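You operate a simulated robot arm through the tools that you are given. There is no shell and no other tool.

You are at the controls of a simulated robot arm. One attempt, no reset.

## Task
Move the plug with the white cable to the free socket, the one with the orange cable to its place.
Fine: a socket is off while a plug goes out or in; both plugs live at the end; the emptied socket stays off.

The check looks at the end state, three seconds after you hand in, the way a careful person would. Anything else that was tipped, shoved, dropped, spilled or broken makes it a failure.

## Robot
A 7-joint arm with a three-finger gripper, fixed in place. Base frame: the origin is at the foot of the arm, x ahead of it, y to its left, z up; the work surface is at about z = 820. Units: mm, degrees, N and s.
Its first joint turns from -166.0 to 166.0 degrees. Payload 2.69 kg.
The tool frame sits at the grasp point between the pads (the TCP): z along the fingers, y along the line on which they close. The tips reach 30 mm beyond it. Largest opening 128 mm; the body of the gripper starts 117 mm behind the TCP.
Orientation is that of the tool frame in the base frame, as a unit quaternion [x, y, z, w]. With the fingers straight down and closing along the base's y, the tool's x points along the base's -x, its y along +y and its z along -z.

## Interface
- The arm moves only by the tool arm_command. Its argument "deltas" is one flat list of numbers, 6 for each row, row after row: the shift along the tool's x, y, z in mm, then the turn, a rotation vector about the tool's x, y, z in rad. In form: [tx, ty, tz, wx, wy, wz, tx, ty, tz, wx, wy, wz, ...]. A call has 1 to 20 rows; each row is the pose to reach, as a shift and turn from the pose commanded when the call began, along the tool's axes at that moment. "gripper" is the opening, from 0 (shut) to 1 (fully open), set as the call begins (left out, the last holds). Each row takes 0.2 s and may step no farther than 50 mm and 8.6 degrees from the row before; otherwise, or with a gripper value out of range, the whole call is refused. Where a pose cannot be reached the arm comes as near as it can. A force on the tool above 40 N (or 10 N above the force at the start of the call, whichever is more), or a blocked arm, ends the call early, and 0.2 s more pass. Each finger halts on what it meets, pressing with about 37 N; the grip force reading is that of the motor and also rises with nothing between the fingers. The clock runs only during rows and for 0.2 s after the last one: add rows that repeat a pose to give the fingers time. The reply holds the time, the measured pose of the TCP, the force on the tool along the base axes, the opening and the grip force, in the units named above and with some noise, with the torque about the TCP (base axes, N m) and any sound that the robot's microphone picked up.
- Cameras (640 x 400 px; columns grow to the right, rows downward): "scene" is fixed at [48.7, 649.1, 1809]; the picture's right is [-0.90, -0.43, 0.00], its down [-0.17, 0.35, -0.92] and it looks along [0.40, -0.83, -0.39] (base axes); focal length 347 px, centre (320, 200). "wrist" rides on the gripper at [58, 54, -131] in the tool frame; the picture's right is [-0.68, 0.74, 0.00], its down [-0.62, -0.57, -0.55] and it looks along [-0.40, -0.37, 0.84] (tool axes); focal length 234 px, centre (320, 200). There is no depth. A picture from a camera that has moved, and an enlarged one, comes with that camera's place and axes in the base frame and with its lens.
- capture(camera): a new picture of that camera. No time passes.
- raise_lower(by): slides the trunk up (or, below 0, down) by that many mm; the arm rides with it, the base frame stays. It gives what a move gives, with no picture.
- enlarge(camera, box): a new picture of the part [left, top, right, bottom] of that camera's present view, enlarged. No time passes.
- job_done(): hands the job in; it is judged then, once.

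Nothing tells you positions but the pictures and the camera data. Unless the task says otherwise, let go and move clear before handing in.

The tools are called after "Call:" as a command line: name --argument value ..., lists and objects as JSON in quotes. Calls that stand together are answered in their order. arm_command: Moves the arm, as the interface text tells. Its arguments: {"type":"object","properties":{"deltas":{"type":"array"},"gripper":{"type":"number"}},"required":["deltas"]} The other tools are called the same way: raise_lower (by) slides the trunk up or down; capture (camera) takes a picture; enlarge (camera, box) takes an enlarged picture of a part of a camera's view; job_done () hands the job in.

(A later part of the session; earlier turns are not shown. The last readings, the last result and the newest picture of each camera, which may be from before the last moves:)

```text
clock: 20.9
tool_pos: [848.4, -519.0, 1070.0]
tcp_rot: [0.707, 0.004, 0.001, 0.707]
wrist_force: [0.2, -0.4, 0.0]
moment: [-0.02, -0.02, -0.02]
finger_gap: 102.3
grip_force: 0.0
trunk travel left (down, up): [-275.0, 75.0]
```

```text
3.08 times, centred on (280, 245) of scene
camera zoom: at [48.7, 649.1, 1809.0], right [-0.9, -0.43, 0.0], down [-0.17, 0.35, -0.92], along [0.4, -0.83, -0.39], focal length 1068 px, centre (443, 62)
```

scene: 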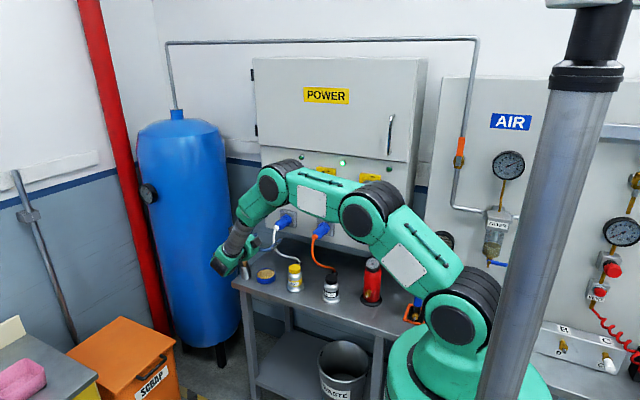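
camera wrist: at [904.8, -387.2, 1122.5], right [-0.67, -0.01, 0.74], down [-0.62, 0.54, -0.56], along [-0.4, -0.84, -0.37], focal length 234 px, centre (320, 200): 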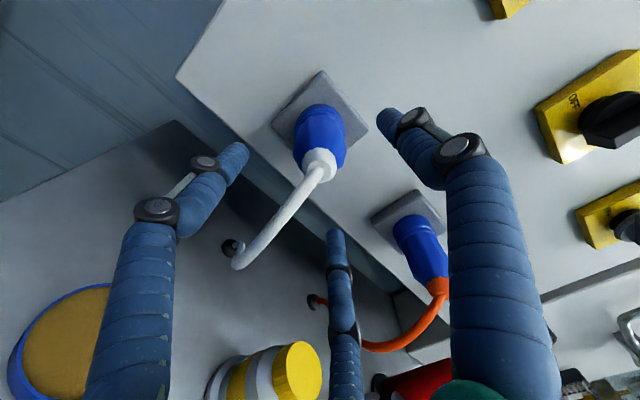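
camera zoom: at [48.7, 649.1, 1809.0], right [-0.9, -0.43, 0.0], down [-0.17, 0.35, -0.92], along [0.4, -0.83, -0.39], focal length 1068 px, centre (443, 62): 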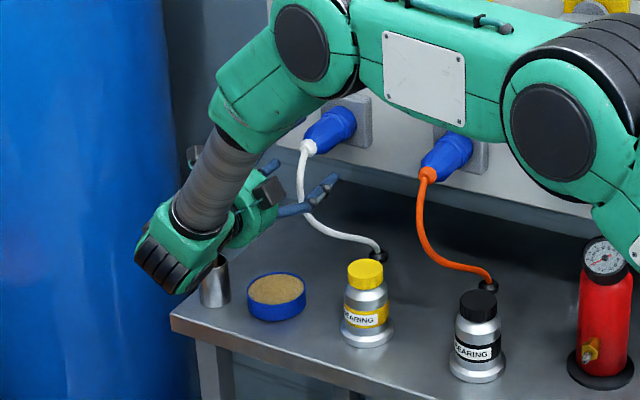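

Call:
enlarge --camera "wrist" --box '[260, 60, 380, 200]'

```text
2.86 times, centred on (320, 130) of wrist
camera zoom: at [904.8, -387.2, 1122.5], right [-0.67, -0.01, 0.74], down [-0.62, 0.54, -0.56], along [-0.4, -0.84, -0.37], focal length 669 px, centre (320, 400)
```

zoom: 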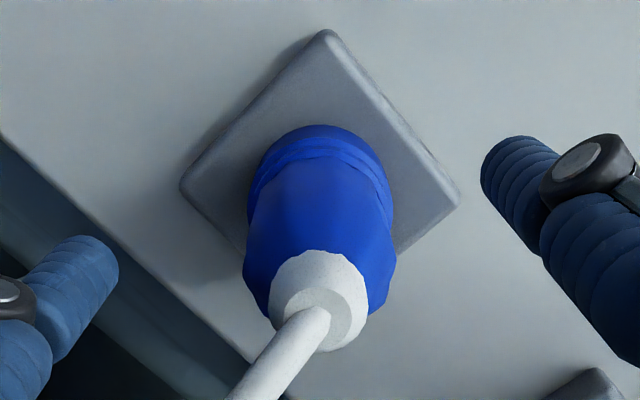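

The plug is centred on the tool axis to within about 3 mm. I'll advance so the fingers surround the blue body.

Call:
arm_command --deltas '[0, 0, 30, 0, 0, 0, 0, 0, 60, 0, 0, 0, 0, 0, 73, 0, 0, 0]' --gripper 0.8

Call:
capture --camera "wrist"

Call:
enlarge --camera "scene" --box '[200, 180, 360, 310]'

```text
clock: 21.6
tool_pos: [848.3, -593.9, 1066.5]
tcp_rot: [0.708, 0.005, 0.002, 0.707]
wrist_force: [0.0, -1.0, 0.1]
moment: [0.02, 0.0, -0.01]
finger_gap: 102.2
grip_force: 0.1
trunk travel left (down, up): [-275.0, 75.0]
```

```text
taken
camera wrist: at [905.1, -462.8, 1120.4], right [-0.67, -0.01, 0.74], down [-0.62, 0.54, -0.56], along [-0.4, -0.84, -0.37], focal length 234 px, centre (320, 200)
```

wrist: 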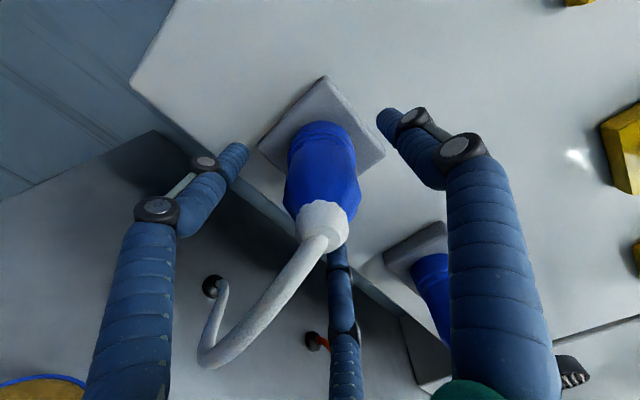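

```text
3.08 times, centred on (280, 245) of scene
camera zoom: at [48.7, 649.1, 1809.0], right [-0.9, -0.43, 0.0], down [-0.17, 0.35, -0.92], along [0.4, -0.83, -0.39], focal length 1068 px, centre (443, 62)
```

zoom: 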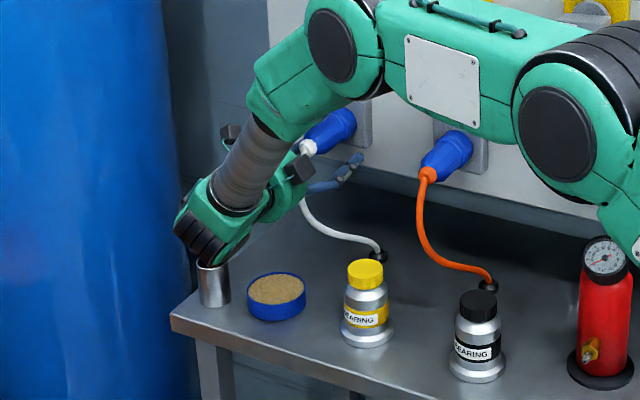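

Call:
arm_command --deltas '[0, 0, 0, 0, 0, 0, 0, 0, 0, 0, 0, 0, 0, 0, 0, 0, 0, 0, 0, 0, 0, 0, 0, 0]' --gripper 0

Call:
capture --camera "wrist"

```text
clock: 22.6
tool_pos: [849.6, -593.7, 1070.6]
tcp_rot: [0.706, 0.003, 0.004, 0.708]
wrist_force: [4.9, -3.5, 19.5]
moment: [-0.66, -0.56, 0.0]
finger_gap: 48.8
grip_force: 36.9
trunk travel left (down, up): [-275.0, 75.0]
```

```text
taken
camera wrist: at [905.6, -462.2, 1123.8], right [-0.68, -0.01, 0.74], down [-0.62, 0.54, -0.57], along [-0.4, -0.84, -0.37], focal length 234 px, centre (320, 200)
```

wrist: 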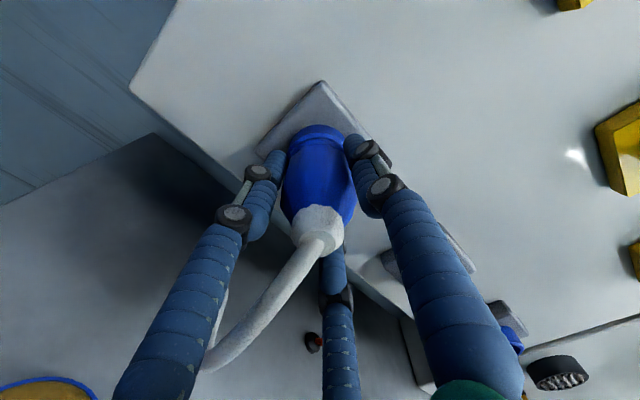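

I have the plug gripped at a 48.8 mm gap, and its axis is at about (850, 1072). I'll ease off the upward load and pull straight out.

Call:
arm_command --deltas '[0, 2.5, 0, 0, 0, 0, 0.5, 2.5, -4, 0, 0, 0, 0.5, 2.5, -8, 0, 0, 0, 0.5, 2.5, -14, 0, 0, 0, 0.5, 2.5, -20, 0, 0, 0, 0.5, 2.5, -26, 0, 0, 0]' --gripper 0

Call:
capture --camera "wrist"

```text
clock: 24.1
tool_pos: [846.7, -566.5, 1069.2]
tcp_rot: [0.708, 0.004, 0.001, 0.707]
wrist_force: [-0.3, 0.1, 0.0]
moment: [0.03, 0.04, 0.02]
finger_gap: 48.2
grip_force: 36.9
trunk travel left (down, up): [-275.0, 75.0]
```

```text
taken
camera wrist: at [904.3, -435.4, 1122.3], right [-0.67, -0.01, 0.74], down [-0.62, 0.54, -0.56], along [-0.4, -0.84, -0.37], focal length 234 px, centre (320, 200)
```

wrist: 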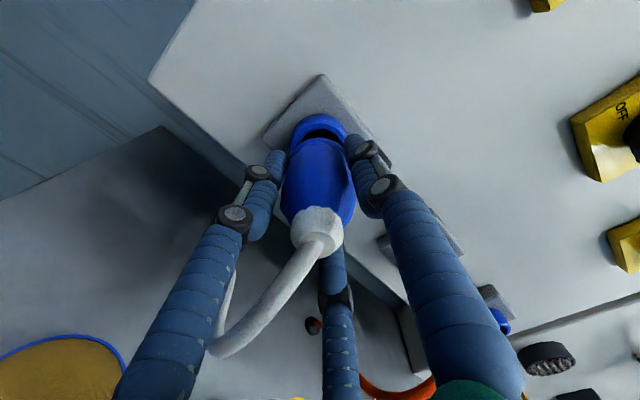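

The plug is sliding out with no load. I'll zoom in, then keep pulling.

Call:
enlarge --camera "wrist" --box '[260, 70, 400, 190]'

Call:
arm_command --deltas '[0, 0, -10, 0, 0, 0, 0, 0, -25, 0, 0, 0, 0, 0, -45, 0, 0, 0, 0, 0, -65, 0, 0, 0]' --gripper 0

Call:
capture --camera "wrist"

Call:
capture --camera "scene"

```text
3.33 times, centred on (330, 130) of wrist
camera zoom: at [904.3, -435.4, 1122.3], right [-0.67, -0.01, 0.74], down [-0.62, 0.54, -0.56], along [-0.4, -0.84, -0.37], focal length 781 px, centre (287, 433)
```

zoom: 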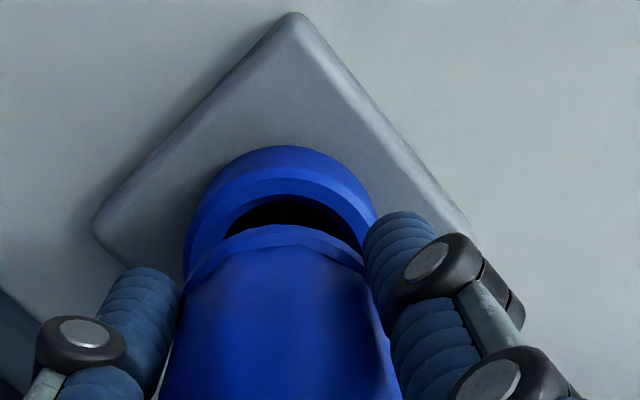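

```text
clock: 25.1
tool_pos: [846.7, -502.0, 1071.3]
tcp_rot: [0.707, 0.004, 0.002, 0.707]
wrist_force: [-0.2, -0.1, -0.4]
moment: [0.0, -0.03, 0.0]
finger_gap: 47.9
grip_force: 37.0
trunk travel left (down, up): [-275.0, 75.0]
```

```text
taken
camera wrist: at [903.6, -370.4, 1123.7], right [-0.67, -0.01, 0.74], down [-0.62, 0.54, -0.56], along [-0.4, -0.84, -0.37], focal length 234 px, centre (320, 200)
```

wrist: 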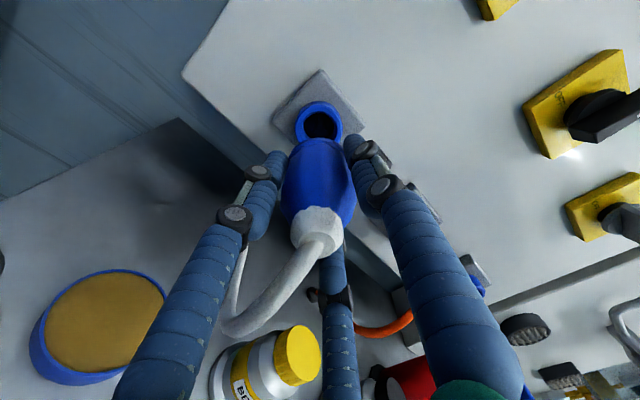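

```text
taken
```

scene: 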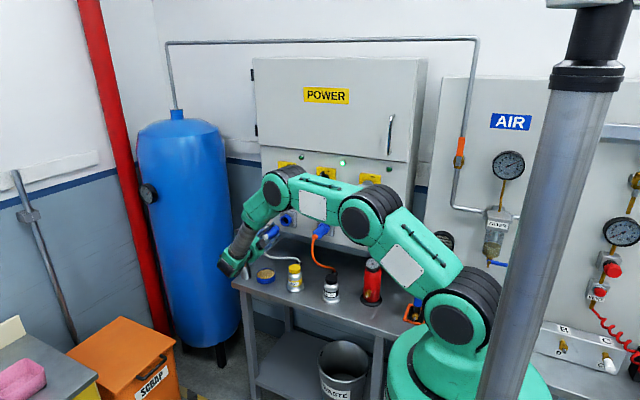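

The white plug is out. I'll save a zoomed view of socket 1 from this known alignment, to use as a template when lining up on socket 3.

Call:
enlarge --camera "wrist" --box '[260, 60, 380, 160]'

Call:
enlarge --camera "scene" --box '[200, 180, 440, 330]'

```text
4.00 times, centred on (320, 110) of wrist
camera zoom: at [903.6, -370.4, 1123.7], right [-0.67, -0.01, 0.74], down [-0.62, 0.54, -0.56], along [-0.4, -0.84, -0.37], focal length 937 px, centre (320, 560)
```

zoom: 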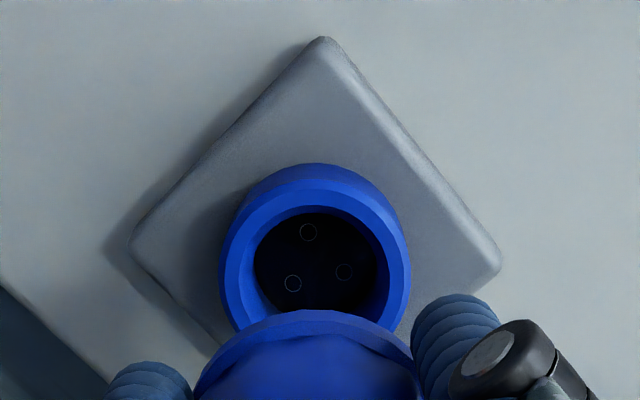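

```text
2.67 times, centred on (320, 255) of scene
camera zoom: at [48.7, 649.1, 1809.0], right [-0.9, -0.43, 0.0], down [-0.17, 0.35, -0.92], along [0.4, -0.83, -0.39], focal length 926 px, centre (320, 53)
```

zoom: 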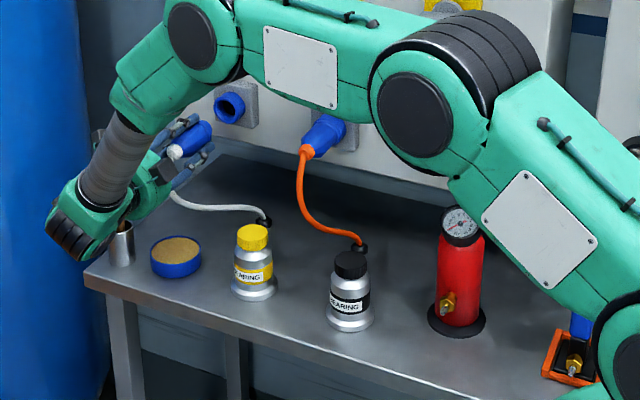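

The plug has three pins, so I'll keep its roll fixed. I'll back off and lift slightly to clear the orange plug and the bottles, then travel toward socket 3 and watch the cable.

Call:
arm_command --deltas '[0, 10, -25, 0, 0, 0, 0, 22, -52, 0, 0, 0, -45, 24, -55, 0, 0, 0, -90, 24, -55, 0, 0, 0, -135, 24, -55, 0, 0, 0]' --gripper 0

Call:
capture --camera "wrist"

Call:
capture --camera "scene"

```text
clock: 26.2
tool_pos: [712.2, -448.5, 1092.9]
tcp_rot: [0.708, 0.004, 0.002, 0.707]
wrist_force: [0.0, -0.6, -1.4]
moment: [0.03, -0.04, -0.01]
finger_gap: 48.1
grip_force: 36.8
trunk travel left (down, up): [-275.0, 75.0]
```

```text
taken
camera wrist: at [769.6, -316.7, 1146.0], right [-0.68, -0.01, 0.74], down [-0.62, 0.54, -0.56], along [-0.4, -0.84, -0.37], focal length 234 px, centre (320, 200)
```

wrist: 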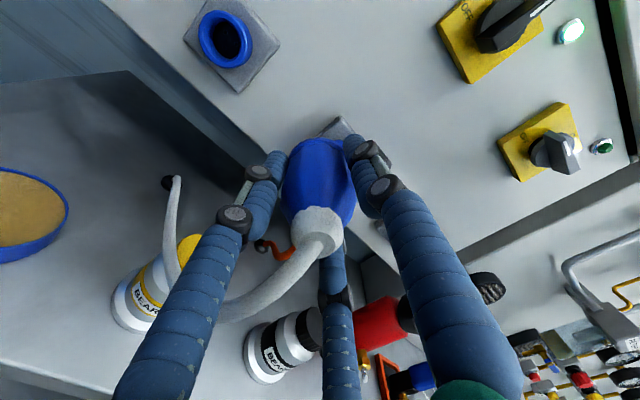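

```text
taken
```

scene: 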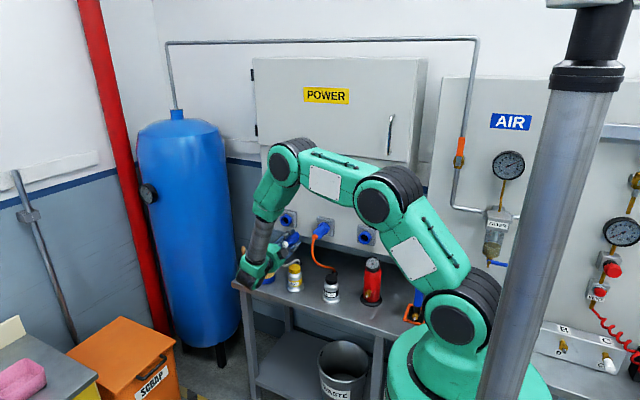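

Call:
enlarge --camera "scene" --box '[220, 200, 420, 320]'

```text
3.20 times, centred on (320, 260) of scene
camera zoom: at [48.7, 649.1, 1809.0], right [-0.9, -0.43, 0.0], down [-0.17, 0.35, -0.92], along [0.4, -0.83, -0.39], focal length 1111 px, centre (320, 8)
```

zoom: 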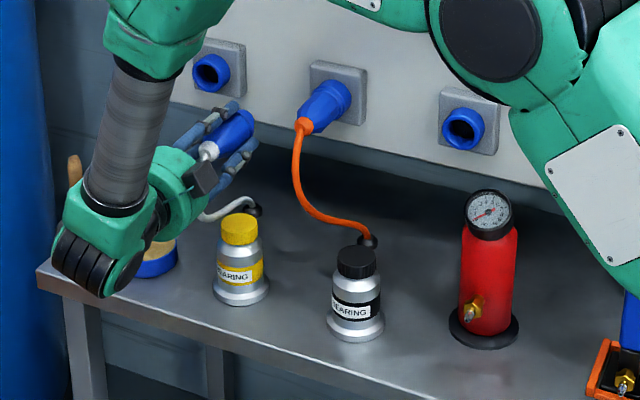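

Call:
arm_command --deltas '[-45, 0, 0, 0, 0, 0, -90, 0, 0, 0, 0, 0, -135, 0, 0, 0, 0, 0]' --gripper 0

Call:
enlarge --camera "scene" --box '[220, 200, 420, 320]'

Call:
capture --camera "wrist"

```text
clock: 27.1
tool_pos: [576.5, -449.4, 1095.7]
tcp_rot: [0.707, 0.005, 0.003, 0.707]
wrist_force: [-0.1, 0.4, -1.2]
moment: [0.03, 0.06, -0.01]
finger_gap: 48.3
grip_force: 37.6
trunk travel left (down, up): [-275.0, 75.0]
```

```text
3.20 times, centred on (320, 260) of scene
camera zoom: at [48.7, 649.1, 1809.0], right [-0.9, -0.43, 0.0], down [-0.17, 0.35, -0.92], along [0.4, -0.83, -0.39], focal length 1111 px, centre (320, 8)
```

zoom: 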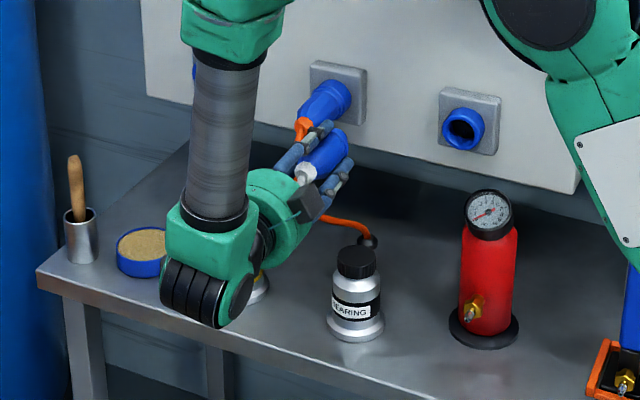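

```text
taken
camera wrist: at [632.8, -318.5, 1149.0], right [-0.67, -0.01, 0.74], down [-0.62, 0.54, -0.56], along [-0.4, -0.84, -0.37], focal length 234 px, centre (320, 200)
```

wrist: 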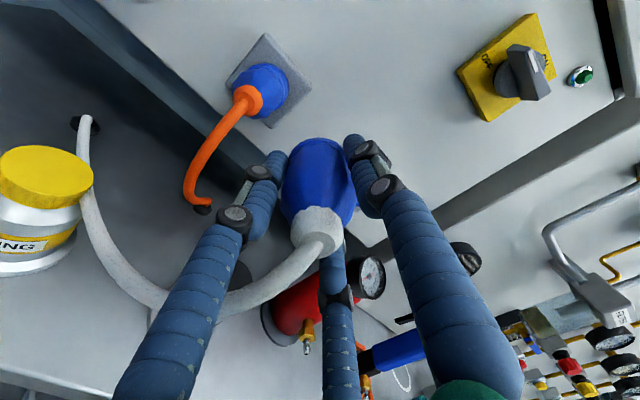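

The cable trails freely and nothing has been touched. I'll continue to in front of socket 3.

Call:
arm_command --deltas '[-43, 0, 0, 0, 0, 0, -86, 0, 0, 0, 0, 0, -128, 0, 0, 0, 0, 0]' --gripper 0

Call:
enlarge --camera "scene" --box '[220, 200, 420, 320]'

Call:
capture --camera "wrist"

Call:
capture --camera "scene"

```text
clock: 27.9
tool_pos: [448.1, -450.1, 1095.1]
tcp_rot: [0.707, 0.004, 0.002, 0.707]
wrist_force: [-0.4, 0.8, -1.6]
moment: [-0.01, 0.01, 0.03]
finger_gap: 48.4
grip_force: 36.9
trunk travel left (down, up): [-275.0, 75.0]
```

```text
3.20 times, centred on (320, 260) of scene
camera zoom: at [48.7, 649.1, 1809.0], right [-0.9, -0.43, 0.0], down [-0.17, 0.35, -0.92], along [0.4, -0.83, -0.39], focal length 1111 px, centre (320, 8)
```

zoom: 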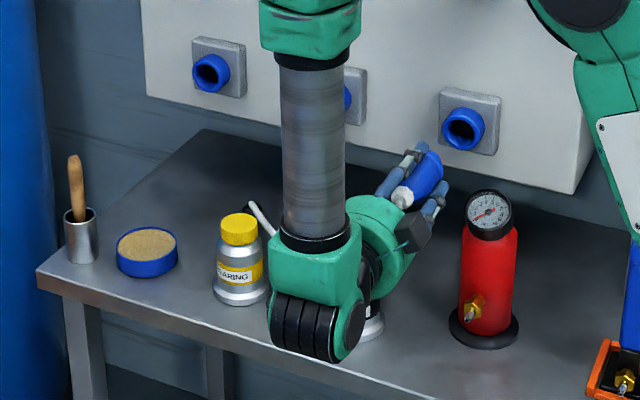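

```text
taken
camera wrist: at [504.9, -319.3, 1147.9], right [-0.68, -0.01, 0.74], down [-0.62, 0.54, -0.56], along [-0.4, -0.84, -0.37], focal length 234 px, centre (320, 200)
```

wrist: 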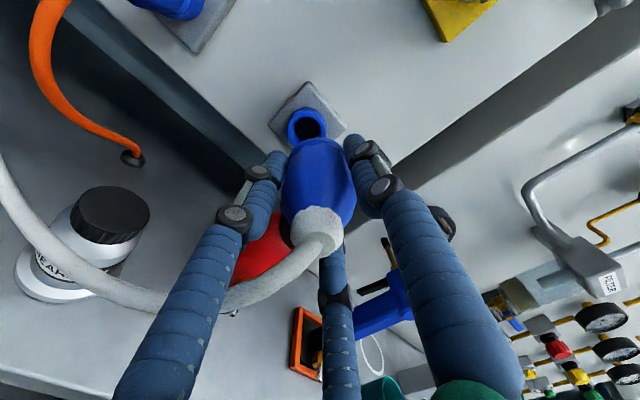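

```text
taken
```

scene: 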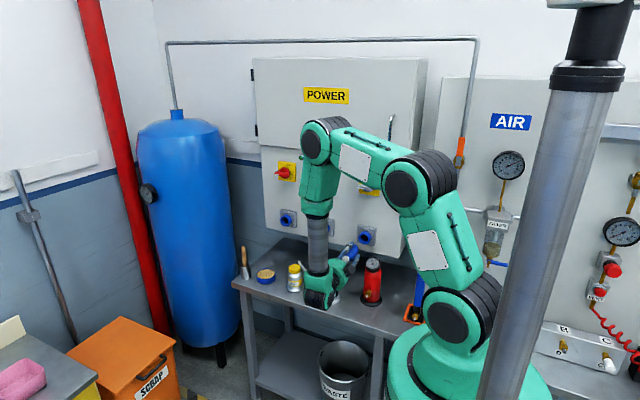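

I'm in front of socket 3. The red gauge stands close to the path of the lower finger, so I'll drop to plug height while still clear of it and check the gap.

Call:
arm_command --deltas '[0, -12, 0, 0, 0, 0, 0, -24, 0, 0, 0, 0]' --gripper 0

Call:
enlarge --camera "scene" --box '[320, 215, 420, 285]'

Call:
capture --camera "wrist"

Call:
enlarge --camera "wrist" --box '[260, 70, 380, 170]'

```text
clock: 28.4
tool_pos: [449.8, -450.7, 1071.4]
tcp_rot: [0.707, 0.003, 0.003, 0.707]
wrist_force: [0.6, -0.2, -1.3]
moment: [0.01, 0.01, -0.04]
finger_gap: 48.2
grip_force: 36.9
trunk travel left (down, up): [-275.0, 75.0]
```

```text
5.71 times, centred on (370, 250) of scene
camera zoom: at [48.7, 649.1, 1809.0], right [-0.9, -0.43, 0.0], down [-0.17, 0.35, -0.92], along [0.4, -0.83, -0.39], focal length 1984 px, centre (34, -86)
```

zoom: 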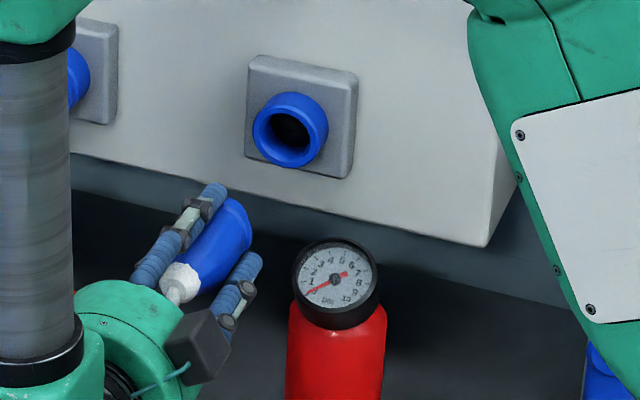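

```text
taken
camera wrist: at [505.8, -319.7, 1124.0], right [-0.68, -0.01, 0.74], down [-0.62, 0.54, -0.56], along [-0.4, -0.84, -0.37], focal length 234 px, centre (320, 200)
```

wrist: 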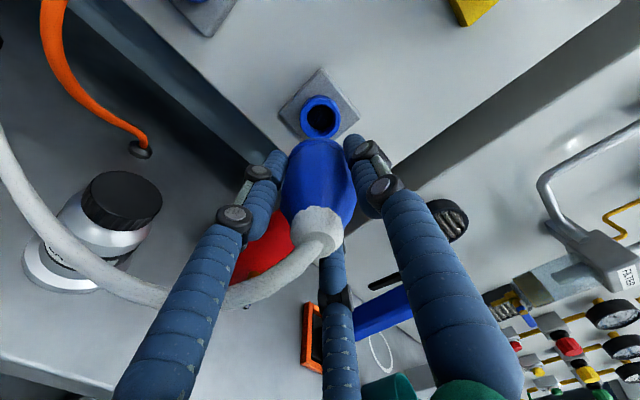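

```text
4.00 times, centred on (320, 120) of wrist
camera zoom: at [505.8, -319.7, 1124.0], right [-0.68, -0.01, 0.74], down [-0.62, 0.54, -0.56], along [-0.4, -0.84, -0.37], focal length 937 px, centre (320, 520)
```

zoom: 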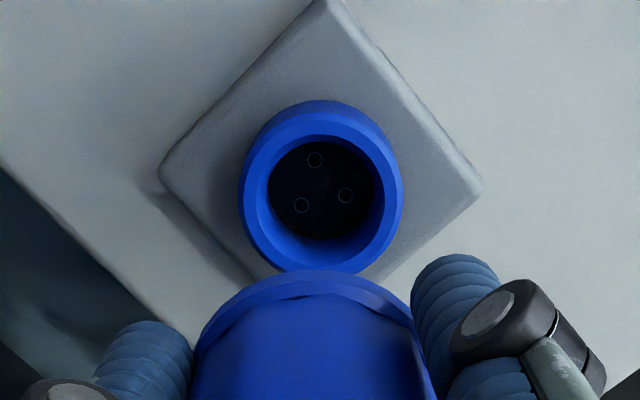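

In the scene view the finger's path stays about 13 mm clear of the gauge. Socket 3 reads at about (449, 1072), which matches socket 1 minus 400. I'll advance to just in front of the collar.

Call:
arm_command --deltas '[-0.8, 0.3, 25, 0, 0, 0, -1.2, 0.5, 50, 0, 0, 0, -1.6, 0.5, 80, 0, 0, 0, -2.0, 0.5, 105, 0, 0, 0]' --gripper 0

Call:
enlarge --camera "scene" --box '[320, 215, 420, 285]'

Call:
capture --camera "wrist"

Call:
enlarge --camera "wrist" --box '[260, 70, 380, 170]'

```text
clock: 29.4
tool_pos: [446.9, -557.9, 1070.9]
tcp_rot: [0.706, 0.004, 0.002, 0.708]
wrist_force: [0.3, 0.3, -2.4]
moment: [0.01, 0.0, 0.01]
finger_gap: 48.1
grip_force: 36.5
trunk travel left (down, up): [-275.0, 75.0]
```

```text
5.71 times, centred on (370, 250) of scene
camera zoom: at [48.7, 649.1, 1809.0], right [-0.9, -0.43, 0.0], down [-0.17, 0.35, -0.92], along [0.4, -0.83, -0.39], focal length 1984 px, centre (34, -86)
```

zoom: 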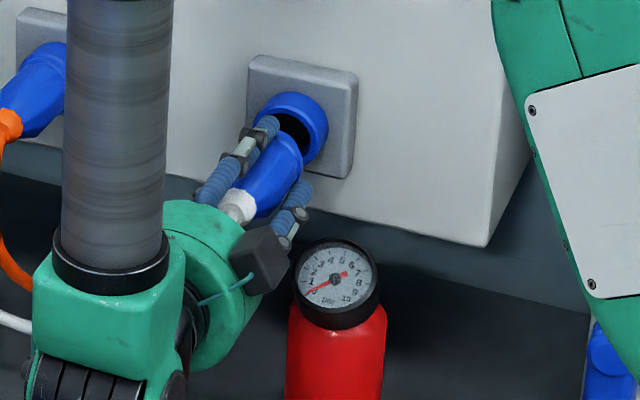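

```text
taken
camera wrist: at [504.1, -425.8, 1124.8], right [-0.67, -0.01, 0.74], down [-0.62, 0.54, -0.56], along [-0.4, -0.84, -0.37], focal length 234 px, centre (320, 200)
```

wrist: 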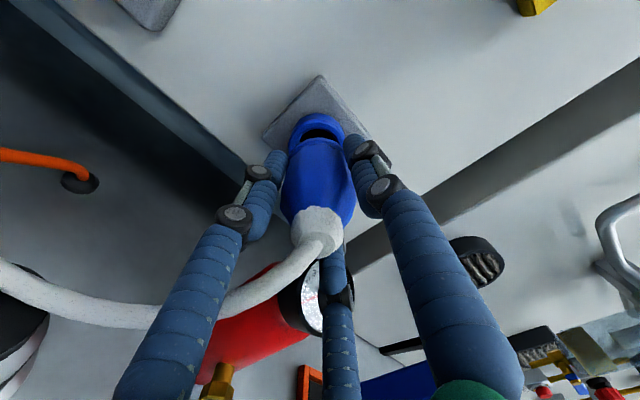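

```text
4.00 times, centred on (320, 120) of wrist
camera zoom: at [504.1, -425.8, 1124.8], right [-0.67, -0.01, 0.74], down [-0.62, 0.54, -0.56], along [-0.4, -0.84, -0.37], focal length 937 px, centre (320, 520)
```

zoom: 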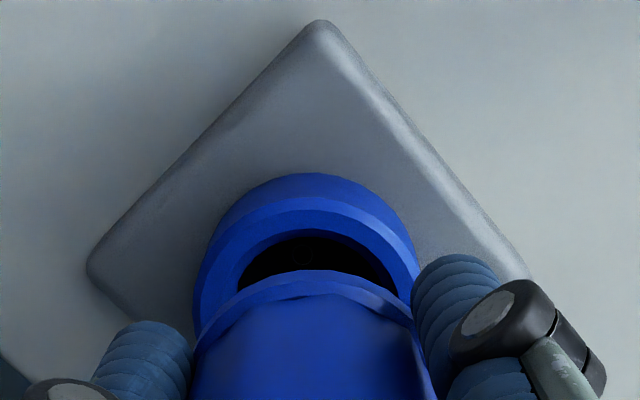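

The finger clears the gauge and the plug is square to the collar. I'll nudge about 1 mm toward the socket axis and start feeding in slowly, watching the forces.

Call:
arm_command --deltas '[1, 1, 3, 0, 0, 0, 1, 1, 7, 0, 0, 0, 0.9, 1, 11, 0, 0, 0, 0.9, 1, 15, 0, 0, 0]' --gripper 0

Call:
enlarge --camera "wrist" --box '[260, 70, 380, 170]'

Call:
enlarge --camera "scene" --box '[320, 215, 420, 285]'

```text
clock: 30.4
tool_pos: [449.4, -570.0, 1072.3]
tcp_rot: [0.707, 0.004, 0.003, 0.707]
wrist_force: [0.1, -0.5, -1.6]
moment: [0.02, 0.0, 0.01]
finger_gap: 48.0
grip_force: 37.0
trunk travel left (down, up): [-275.0, 75.0]
```

```text
4.00 times, centred on (320, 120) of wrist
camera zoom: at [505.1, -439.2, 1125.2], right [-0.67, -0.01, 0.74], down [-0.62, 0.54, -0.56], along [-0.4, -0.84, -0.37], focal length 937 px, centre (320, 520)
```

zoom: 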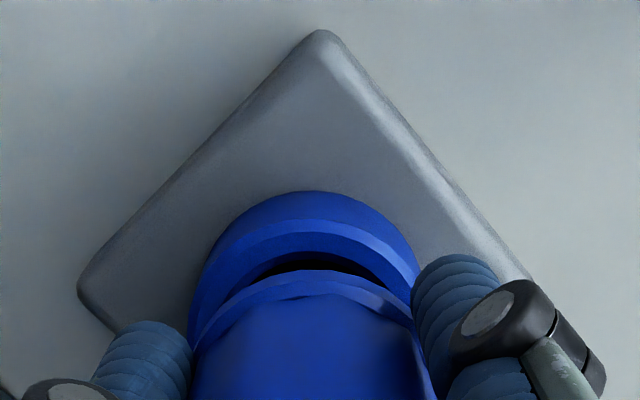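

```text
5.71 times, centred on (370, 250) of scene
camera zoom: at [48.7, 649.1, 1809.0], right [-0.9, -0.43, 0.0], down [-0.17, 0.35, -0.92], along [0.4, -0.83, -0.39], focal length 1984 px, centre (34, -86)
```

zoom: 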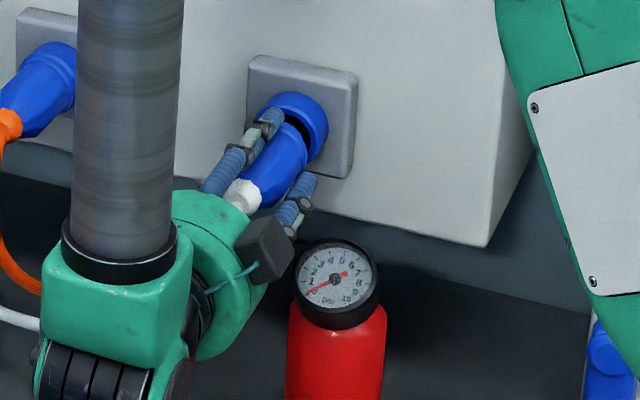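

There's no contact force yet and the gap is still clean. I'll continue to the seated depth of y ≈ -594.

Call:
arm_command --deltas '[0, 0, 4, 0, 0, 0, -0.1, 0, 8, 0, 0, 0, -0.1, 0, 12, 0, 0, 0]' --gripper 0

Call:
enlarge --camera "wrist" --box '[260, 70, 380, 170]'

Call:
enlarge --camera "scene" --box '[320, 215, 420, 285]'

```text
clock: 31.2
tool_pos: [448.7, -583.5, 1073.3]
tcp_rot: [0.708, 0.004, 0.003, 0.707]
wrist_force: [0.0, 0.7, -1.2]
moment: [-0.01, 0.0, 0.02]
finger_gap: 48.5
grip_force: 37.2
trunk travel left (down, up): [-275.0, 75.0]
```

```text
4.00 times, centred on (320, 120) of wrist
camera zoom: at [505.1, -451.6, 1125.0], right [-0.67, -0.01, 0.74], down [-0.62, 0.54, -0.56], along [-0.4, -0.84, -0.37], focal length 937 px, centre (320, 520)
```

zoom: 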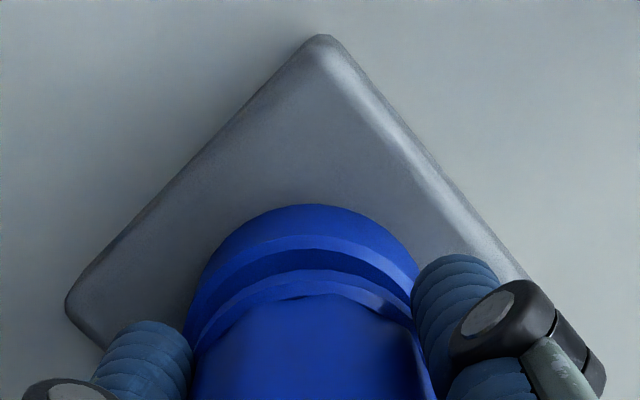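

```text
5.71 times, centred on (370, 250) of scene
camera zoom: at [48.7, 649.1, 1809.0], right [-0.9, -0.43, 0.0], down [-0.17, 0.35, -0.92], along [0.4, -0.83, -0.39], focal length 1984 px, centre (34, -86)
```

zoom: 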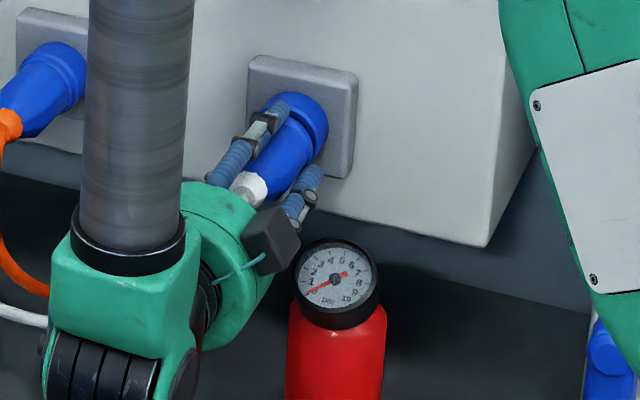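

Call:
arm_command --deltas '[0, 0, 3, 0, 0, 0, 0, 0, 6, 0, 0, 0, -0.1, 0, 9, 0, 0, 0, -0.1, 0, 11, 0, 0, 0]' --gripper 0

Call:
enlarge --camera "wrist" --box '[260, 70, 380, 170]'

Call:
enlarge --camera "scene" --box '[320, 215, 420, 285]'

```text
clock: 32.2
tool_pos: [448.1, -593.7, 1070.6]
tcp_rot: [0.707, 0.004, 0.002, 0.707]
wrist_force: [-0.9, 0.4, -1.4]
moment: [-0.01, 0.01, 0.0]
finger_gap: 48.3
grip_force: 37.0
trunk travel left (down, up): [-275.0, 75.0]
```

```text
4.00 times, centred on (320, 120) of wrist
camera zoom: at [505.0, -461.8, 1124.7], right [-0.67, -0.01, 0.74], down [-0.62, 0.54, -0.56], along [-0.4, -0.84, -0.37], focal length 937 px, centre (320, 520)
```

zoom: 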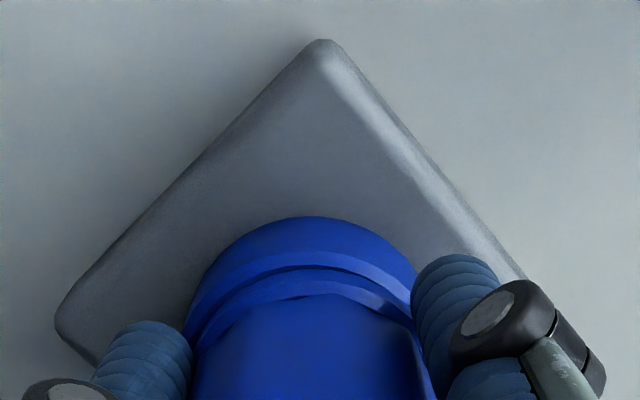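

```text
5.71 times, centred on (370, 250) of scene
camera zoom: at [48.7, 649.1, 1809.0], right [-0.9, -0.43, 0.0], down [-0.17, 0.35, -0.92], along [0.4, -0.83, -0.39], focal length 1984 px, centre (34, -86)
```

zoom: 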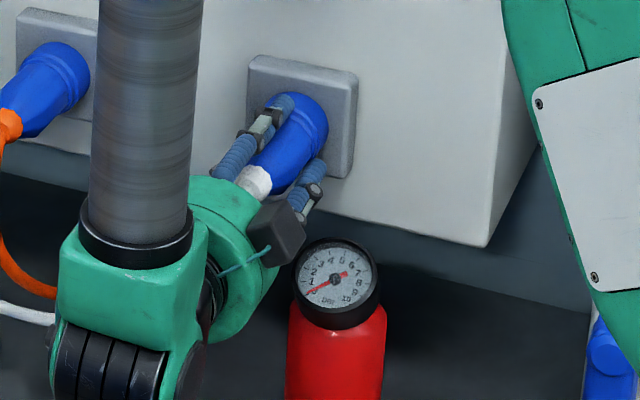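

The depth matches the original seating, but I feel no resistance. I'll push gently a little further to confirm it's fully home.

Call:
arm_command --deltas '[0.5, 0.5, 1, 0, 0, 0, 0.5, 0.5, 2, 0, 0, 0, 0.5, 0.5, 3, 0, 0, 0]' --gripper 0

```text
clock: 33.0
tool_pos: [448.8, -593.9, 1070.8]
tcp_rot: [0.708, 0.006, 0.002, 0.707]
wrist_force: [8.2, 34.4, -16.2]
moment: [0.57, 0.04, 0.16]
finger_gap: 48.5
grip_force: 36.9
trunk travel left (down, up): [-275.0, 75.0]
```

It has bottomed out (34 N axial at y ≈ -594), so the white plug is fully seated. I'll relieve the load, then open just enough to let go, because the lower finger is near the gauge.

Call:
arm_command --deltas '[0, 0, -2, 0, 0, 0, 0, 0, -3, 0, 0, 0]' --gripper 0

Call:
arm_command --deltas '[0, 0, 0, 0, 0, 0, 0, 0, 0, 0, 0, 0, 0, 0, 0, 0, 0, 0]' --gripper 0.46

Call:
capture --camera "wrist"

Call:
enlarge --camera "scene" --box '[320, 215, 420, 285]'

```text
clock: 33.6
tool_pos: [448.9, -594.7, 1070.9]
tcp_rot: [0.707, 0.005, 0.002, 0.707]
wrist_force: [6.1, -0.6, -26.4]
moment: [0.68, 0.09, 0.31]
finger_gap: 48.2
grip_force: 36.9
trunk travel left (down, up): [-275.0, 75.0]
```

```text
clock: 34.5
tool_pos: [448.9, -593.9, 1072.8]
tcp_rot: [0.707, 0.004, 0.002, 0.707]
wrist_force: [0.0, 0.4, -1.5]
moment: [0.04, 0.01, 0.07]
finger_gap: 58.8
grip_force: 0.1
trunk travel left (down, up): [-275.0, 75.0]
```

```text
taken
camera wrist: at [505.7, -462.2, 1126.5], right [-0.68, -0.01, 0.74], down [-0.62, 0.54, -0.56], along [-0.4, -0.84, -0.37], focal length 234 px, centre (320, 200)
```

wrist: 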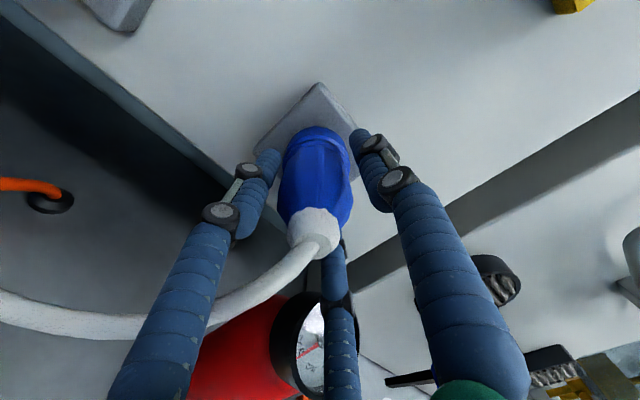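

```text
5.71 times, centred on (370, 250) of scene
camera zoom: at [48.7, 649.1, 1809.0], right [-0.9, -0.43, 0.0], down [-0.17, 0.35, -0.92], along [0.4, -0.83, -0.39], focal length 1984 px, centre (34, -86)
```

zoom: 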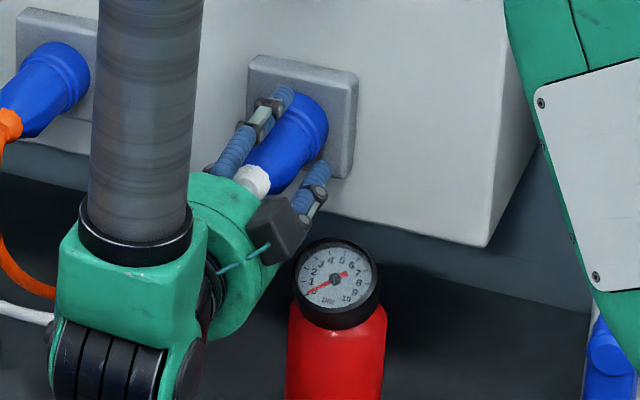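

The plug stays put and the gauge wasn't touched. I'll retreat straight back, then rise to the level of switch 3.

Call:
arm_command --deltas '[0.3, 0, -30, 0, 0, 0, 0.7, 0, -65, 0, 0, 0, 1.1, 0, -105, 0, 0, 0, 1.4, 0, -140, 0, 0, 0]' --gripper 0.46

Call:
capture --camera "wrist"

Call:
capture --camera "scene"

```text
clock: 35.5
tool_pos: [452.8, -452.5, 1073.3]
tcp_rot: [0.707, 0.004, 0.001, 0.707]
wrist_force: [-1.3, 0.1, -0.2]
moment: [-0.04, 0.0, 0.03]
finger_gap: 58.8
grip_force: 0.1
trunk travel left (down, up): [-275.0, 75.0]
```

```text
taken
camera wrist: at [509.2, -321.5, 1125.7], right [-0.67, -0.01, 0.74], down [-0.62, 0.54, -0.56], along [-0.4, -0.84, -0.37], focal length 234 px, centre (320, 200)
```

wrist: 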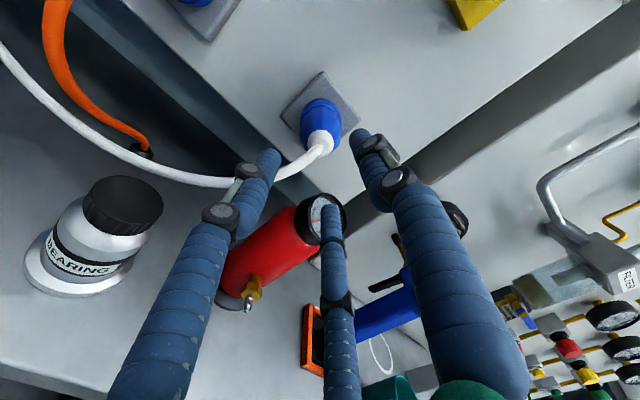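

```text
taken
```

scene: 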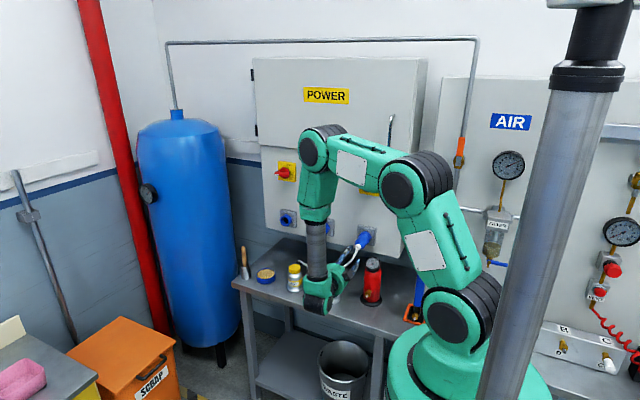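

The white plug is seated in socket 3 and its cable hangs freely. I'll rise in front of switch 3.

Call:
arm_command --deltas '[0, 46, 0, 0, 0, 0, -1, 92, 0, 0, 0, 0, -2, 138, 0, 0, 0, 0, -2.5, 184, 0, 0, 0, 0, -2.5, 231.5, 0, 0, 0, 0]' --gripper 0.5

Call:
capture --camera "wrist"

Call:
enlarge --camera "wrist" --box '[250, 60, 410, 210]'

Call:
capture --camera "scene"

```text
clock: 36.6
tool_pos: [447.4, -453.5, 1304.6]
tcp_rot: [0.708, 0.005, 0.002, 0.706]
wrist_force: [0.7, 0.2, 1.1]
moment: [-0.03, 0.03, 0.01]
finger_gap: 64.1
grip_force: 0.1
trunk travel left (down, up): [-275.0, 75.0]
```

```text
taken
camera wrist: at [504.0, -321.6, 1358.2], right [-0.67, -0.01, 0.74], down [-0.62, 0.54, -0.56], along [-0.4, -0.84, -0.37], focal length 234 px, centre (320, 200)
```

wrist: 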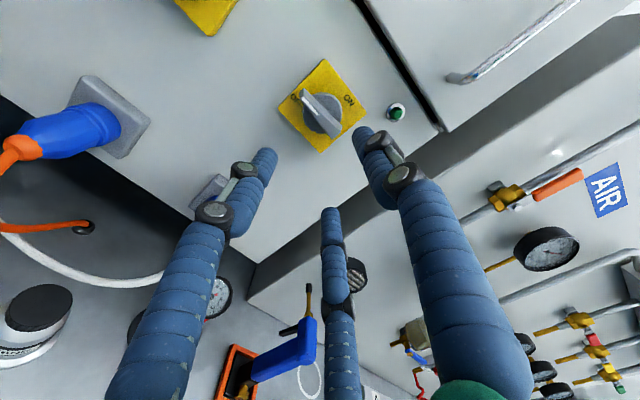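

```text
2.67 times, centred on (330, 135) of wrist
camera zoom: at [504.0, -321.6, 1358.2], right [-0.67, -0.01, 0.74], down [-0.62, 0.54, -0.56], along [-0.4, -0.84, -0.37], focal length 624 px, centre (293, 373)
```

zoom: 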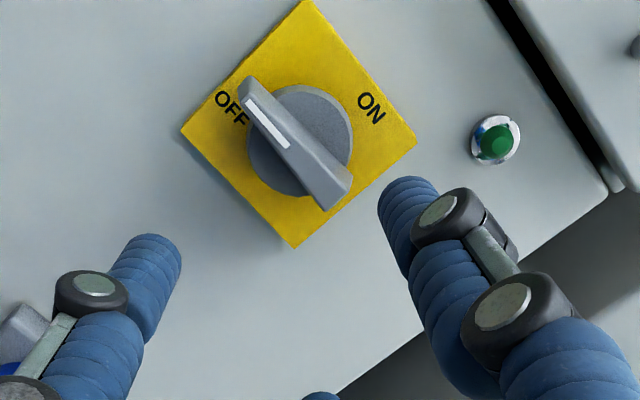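

```text
taken
```

scene: 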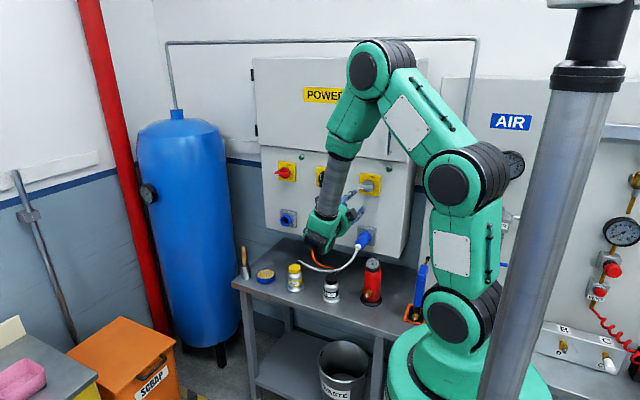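

I'm lined up with switch 3, whose axis is at about (449.5, 1311) and whose handle points sideways at OFF. I'll move in to the depth that worked before.

Call:
arm_command --deltas '[0.5, 1, 40, 0, 0, 0, 0.5, 1, 80, 0, 0, 0, 0.5, 1, 120, 0, 0, 0, 0.5, 1, 140, 0, 0, 0, 0.5, 1, 147, 0, 0, 0]' --gripper 0.5

Call:
enlarge --camera "wrist" --box '[250, 110, 410, 250]'

```text
clock: 37.9
tool_pos: [450.1, -599.9, 1304.8]
tcp_rot: [0.707, 0.003, 0.002, 0.707]
wrist_force: [-0.9, -0.2, -0.2]
moment: [-0.02, 0.0, 0.02]
finger_gap: 63.7
grip_force: 0.0
trunk travel left (down, up): [-275.0, 75.0]
```

```text
2.86 times, centred on (330, 180) of wrist
camera zoom: at [506.8, -469.8, 1358.2], right [-0.67, -0.01, 0.74], down [-0.62, 0.54, -0.56], along [-0.4, -0.84, -0.37], focal length 669 px, centre (291, 257)
```

zoom: 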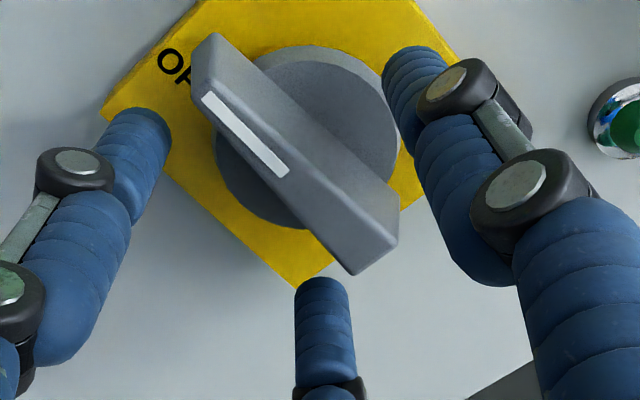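

Call:
arm_command --deltas '[0, 0, 1.5, 0, 0, 0, 0, 0, 1.5, 0, 0, 0, 0, 0, 1.5, 0, 0, 0]' --gripper 0

Call:
enlarge --camera "wrist" --box '[250, 110, 410, 250]'

```text
clock: 38.6
tool_pos: [449.7, -602.6, 1303.7]
tcp_rot: [0.707, 0.005, 0.002, 0.707]
wrist_force: [-1.5, 5.9, -5.5]
moment: [-0.04, -0.15, 0.15]
finger_gap: 28.4
grip_force: 45.2
trunk travel left (down, up): [-275.0, 75.0]
```

```text
2.86 times, centred on (330, 180) of wrist
camera zoom: at [506.4, -470.6, 1357.6], right [-0.67, -0.01, 0.74], down [-0.62, 0.54, -0.56], along [-0.4, -0.84, -0.37], focal length 669 px, centre (291, 257)
```

zoom: 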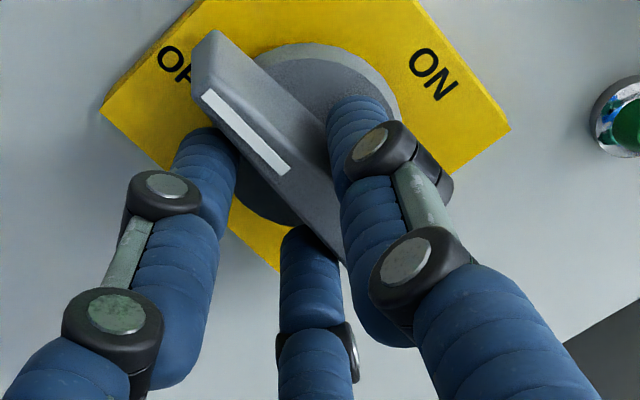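

Clean grip, with a 28.4 mm gap and almost no side load. I'll turn switch 3 to ON (clockwise, pointer up).

Call:
arm_command --deltas '[0.8, 0.06, 0, 0, 0, 0.1428, 1.58, 0.23, 0, 0, 0, 0.2856, 2.33, 0.51, 0, 0, 0, 0.4284, 3.03, 0.89, 0, 0, 0, 0.5712, 3.67, 1.37, 0, 0, 0, 0.714, 4.23, 1.93, 0, 0, 0, 0.8568, 4.71, 2.57, 0, 0, 0, 0.9996, 5.09, 3.27, 0, 0, 0, 1.1424, 5.37, 4.02, 0, 0, 0, 1.2852, 5.54, 4.8, 0, 0, 0, 1.428, 5.6, 5.6, 0, 0, 0, 1.5708]' --gripper 0

Call:
capture --camera "wrist"

Call:
capture --camera "scene"

```text
clock: 41.0
tool_pos: [454.3, -601.5, 1309.8]
tcp_rot: [0.503, -0.498, 0.502, 0.498]
wrist_force: [-3.7, 14.9, -19.9]
moment: [-0.18, -0.12, -0.57]
finger_gap: 28.4
grip_force: 45.3
trunk travel left (down, up): [-275.0, 75.0]
```

```text
taken
camera wrist: at [399.9, -471.6, 1368.4], right [-0.74, -0.01, -0.68], down [0.56, 0.55, -0.62], along [0.38, -0.83, -0.41], focal length 234 px, centre (320, 200)
```

wrist: 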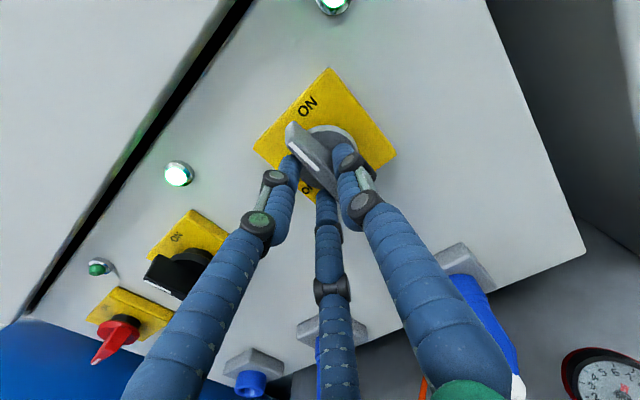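

```text
taken
```

scene: 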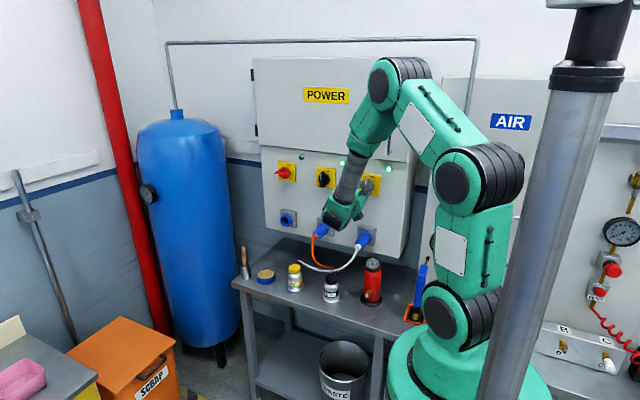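

Switch 3 is ON and lamp 3 is lit. I'll release, back away and check.

Call:
arm_command --deltas '[0, 0, 0, 0, 0, 0, 0, 0, 0, 0, 0, 0, 0, 0, -40, 0, 0, 0, 0, 0, -70, 0, 0, 0]' --gripper 0.5

Call:
enlarge --camera "scene" --box '[250, 140, 410, 310]'

Call:
capture --camera "wrist"

```text
clock: 42.0
tool_pos: [454.2, -531.5, 1312.2]
tcp_rot: [0.503, -0.497, 0.502, 0.498]
wrist_force: [-0.1, 0.8, 0.3]
moment: [-0.03, -0.01, -0.02]
finger_gap: 63.9
grip_force: 0.1
trunk travel left (down, up): [-275.0, 75.0]
```

```text
2.35 times, centred on (330, 225) of scene
camera zoom: at [48.7, 649.1, 1809.0], right [-0.9, -0.43, 0.0], down [-0.17, 0.35, -0.92], along [0.4, -0.83, -0.39], focal length 817 px, centre (296, 141)
```

zoom: 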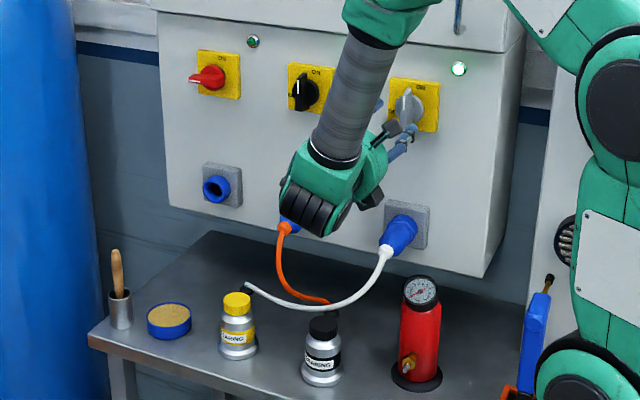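

```text
taken
camera wrist: at [398.8, -400.4, 1369.3], right [-0.74, -0.01, -0.67], down [0.56, 0.55, -0.62], along [0.38, -0.83, -0.4], focal length 234 px, centre (320, 200)
```

wrist: 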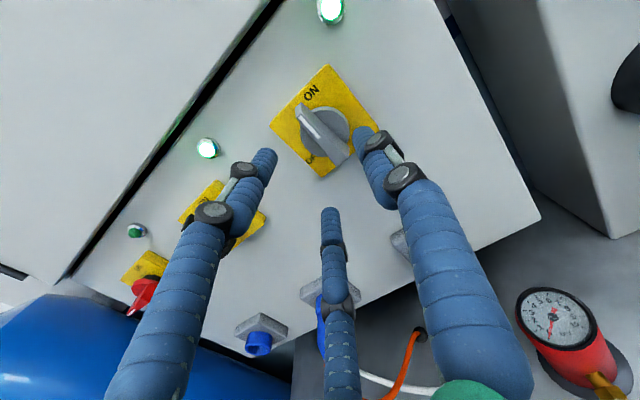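

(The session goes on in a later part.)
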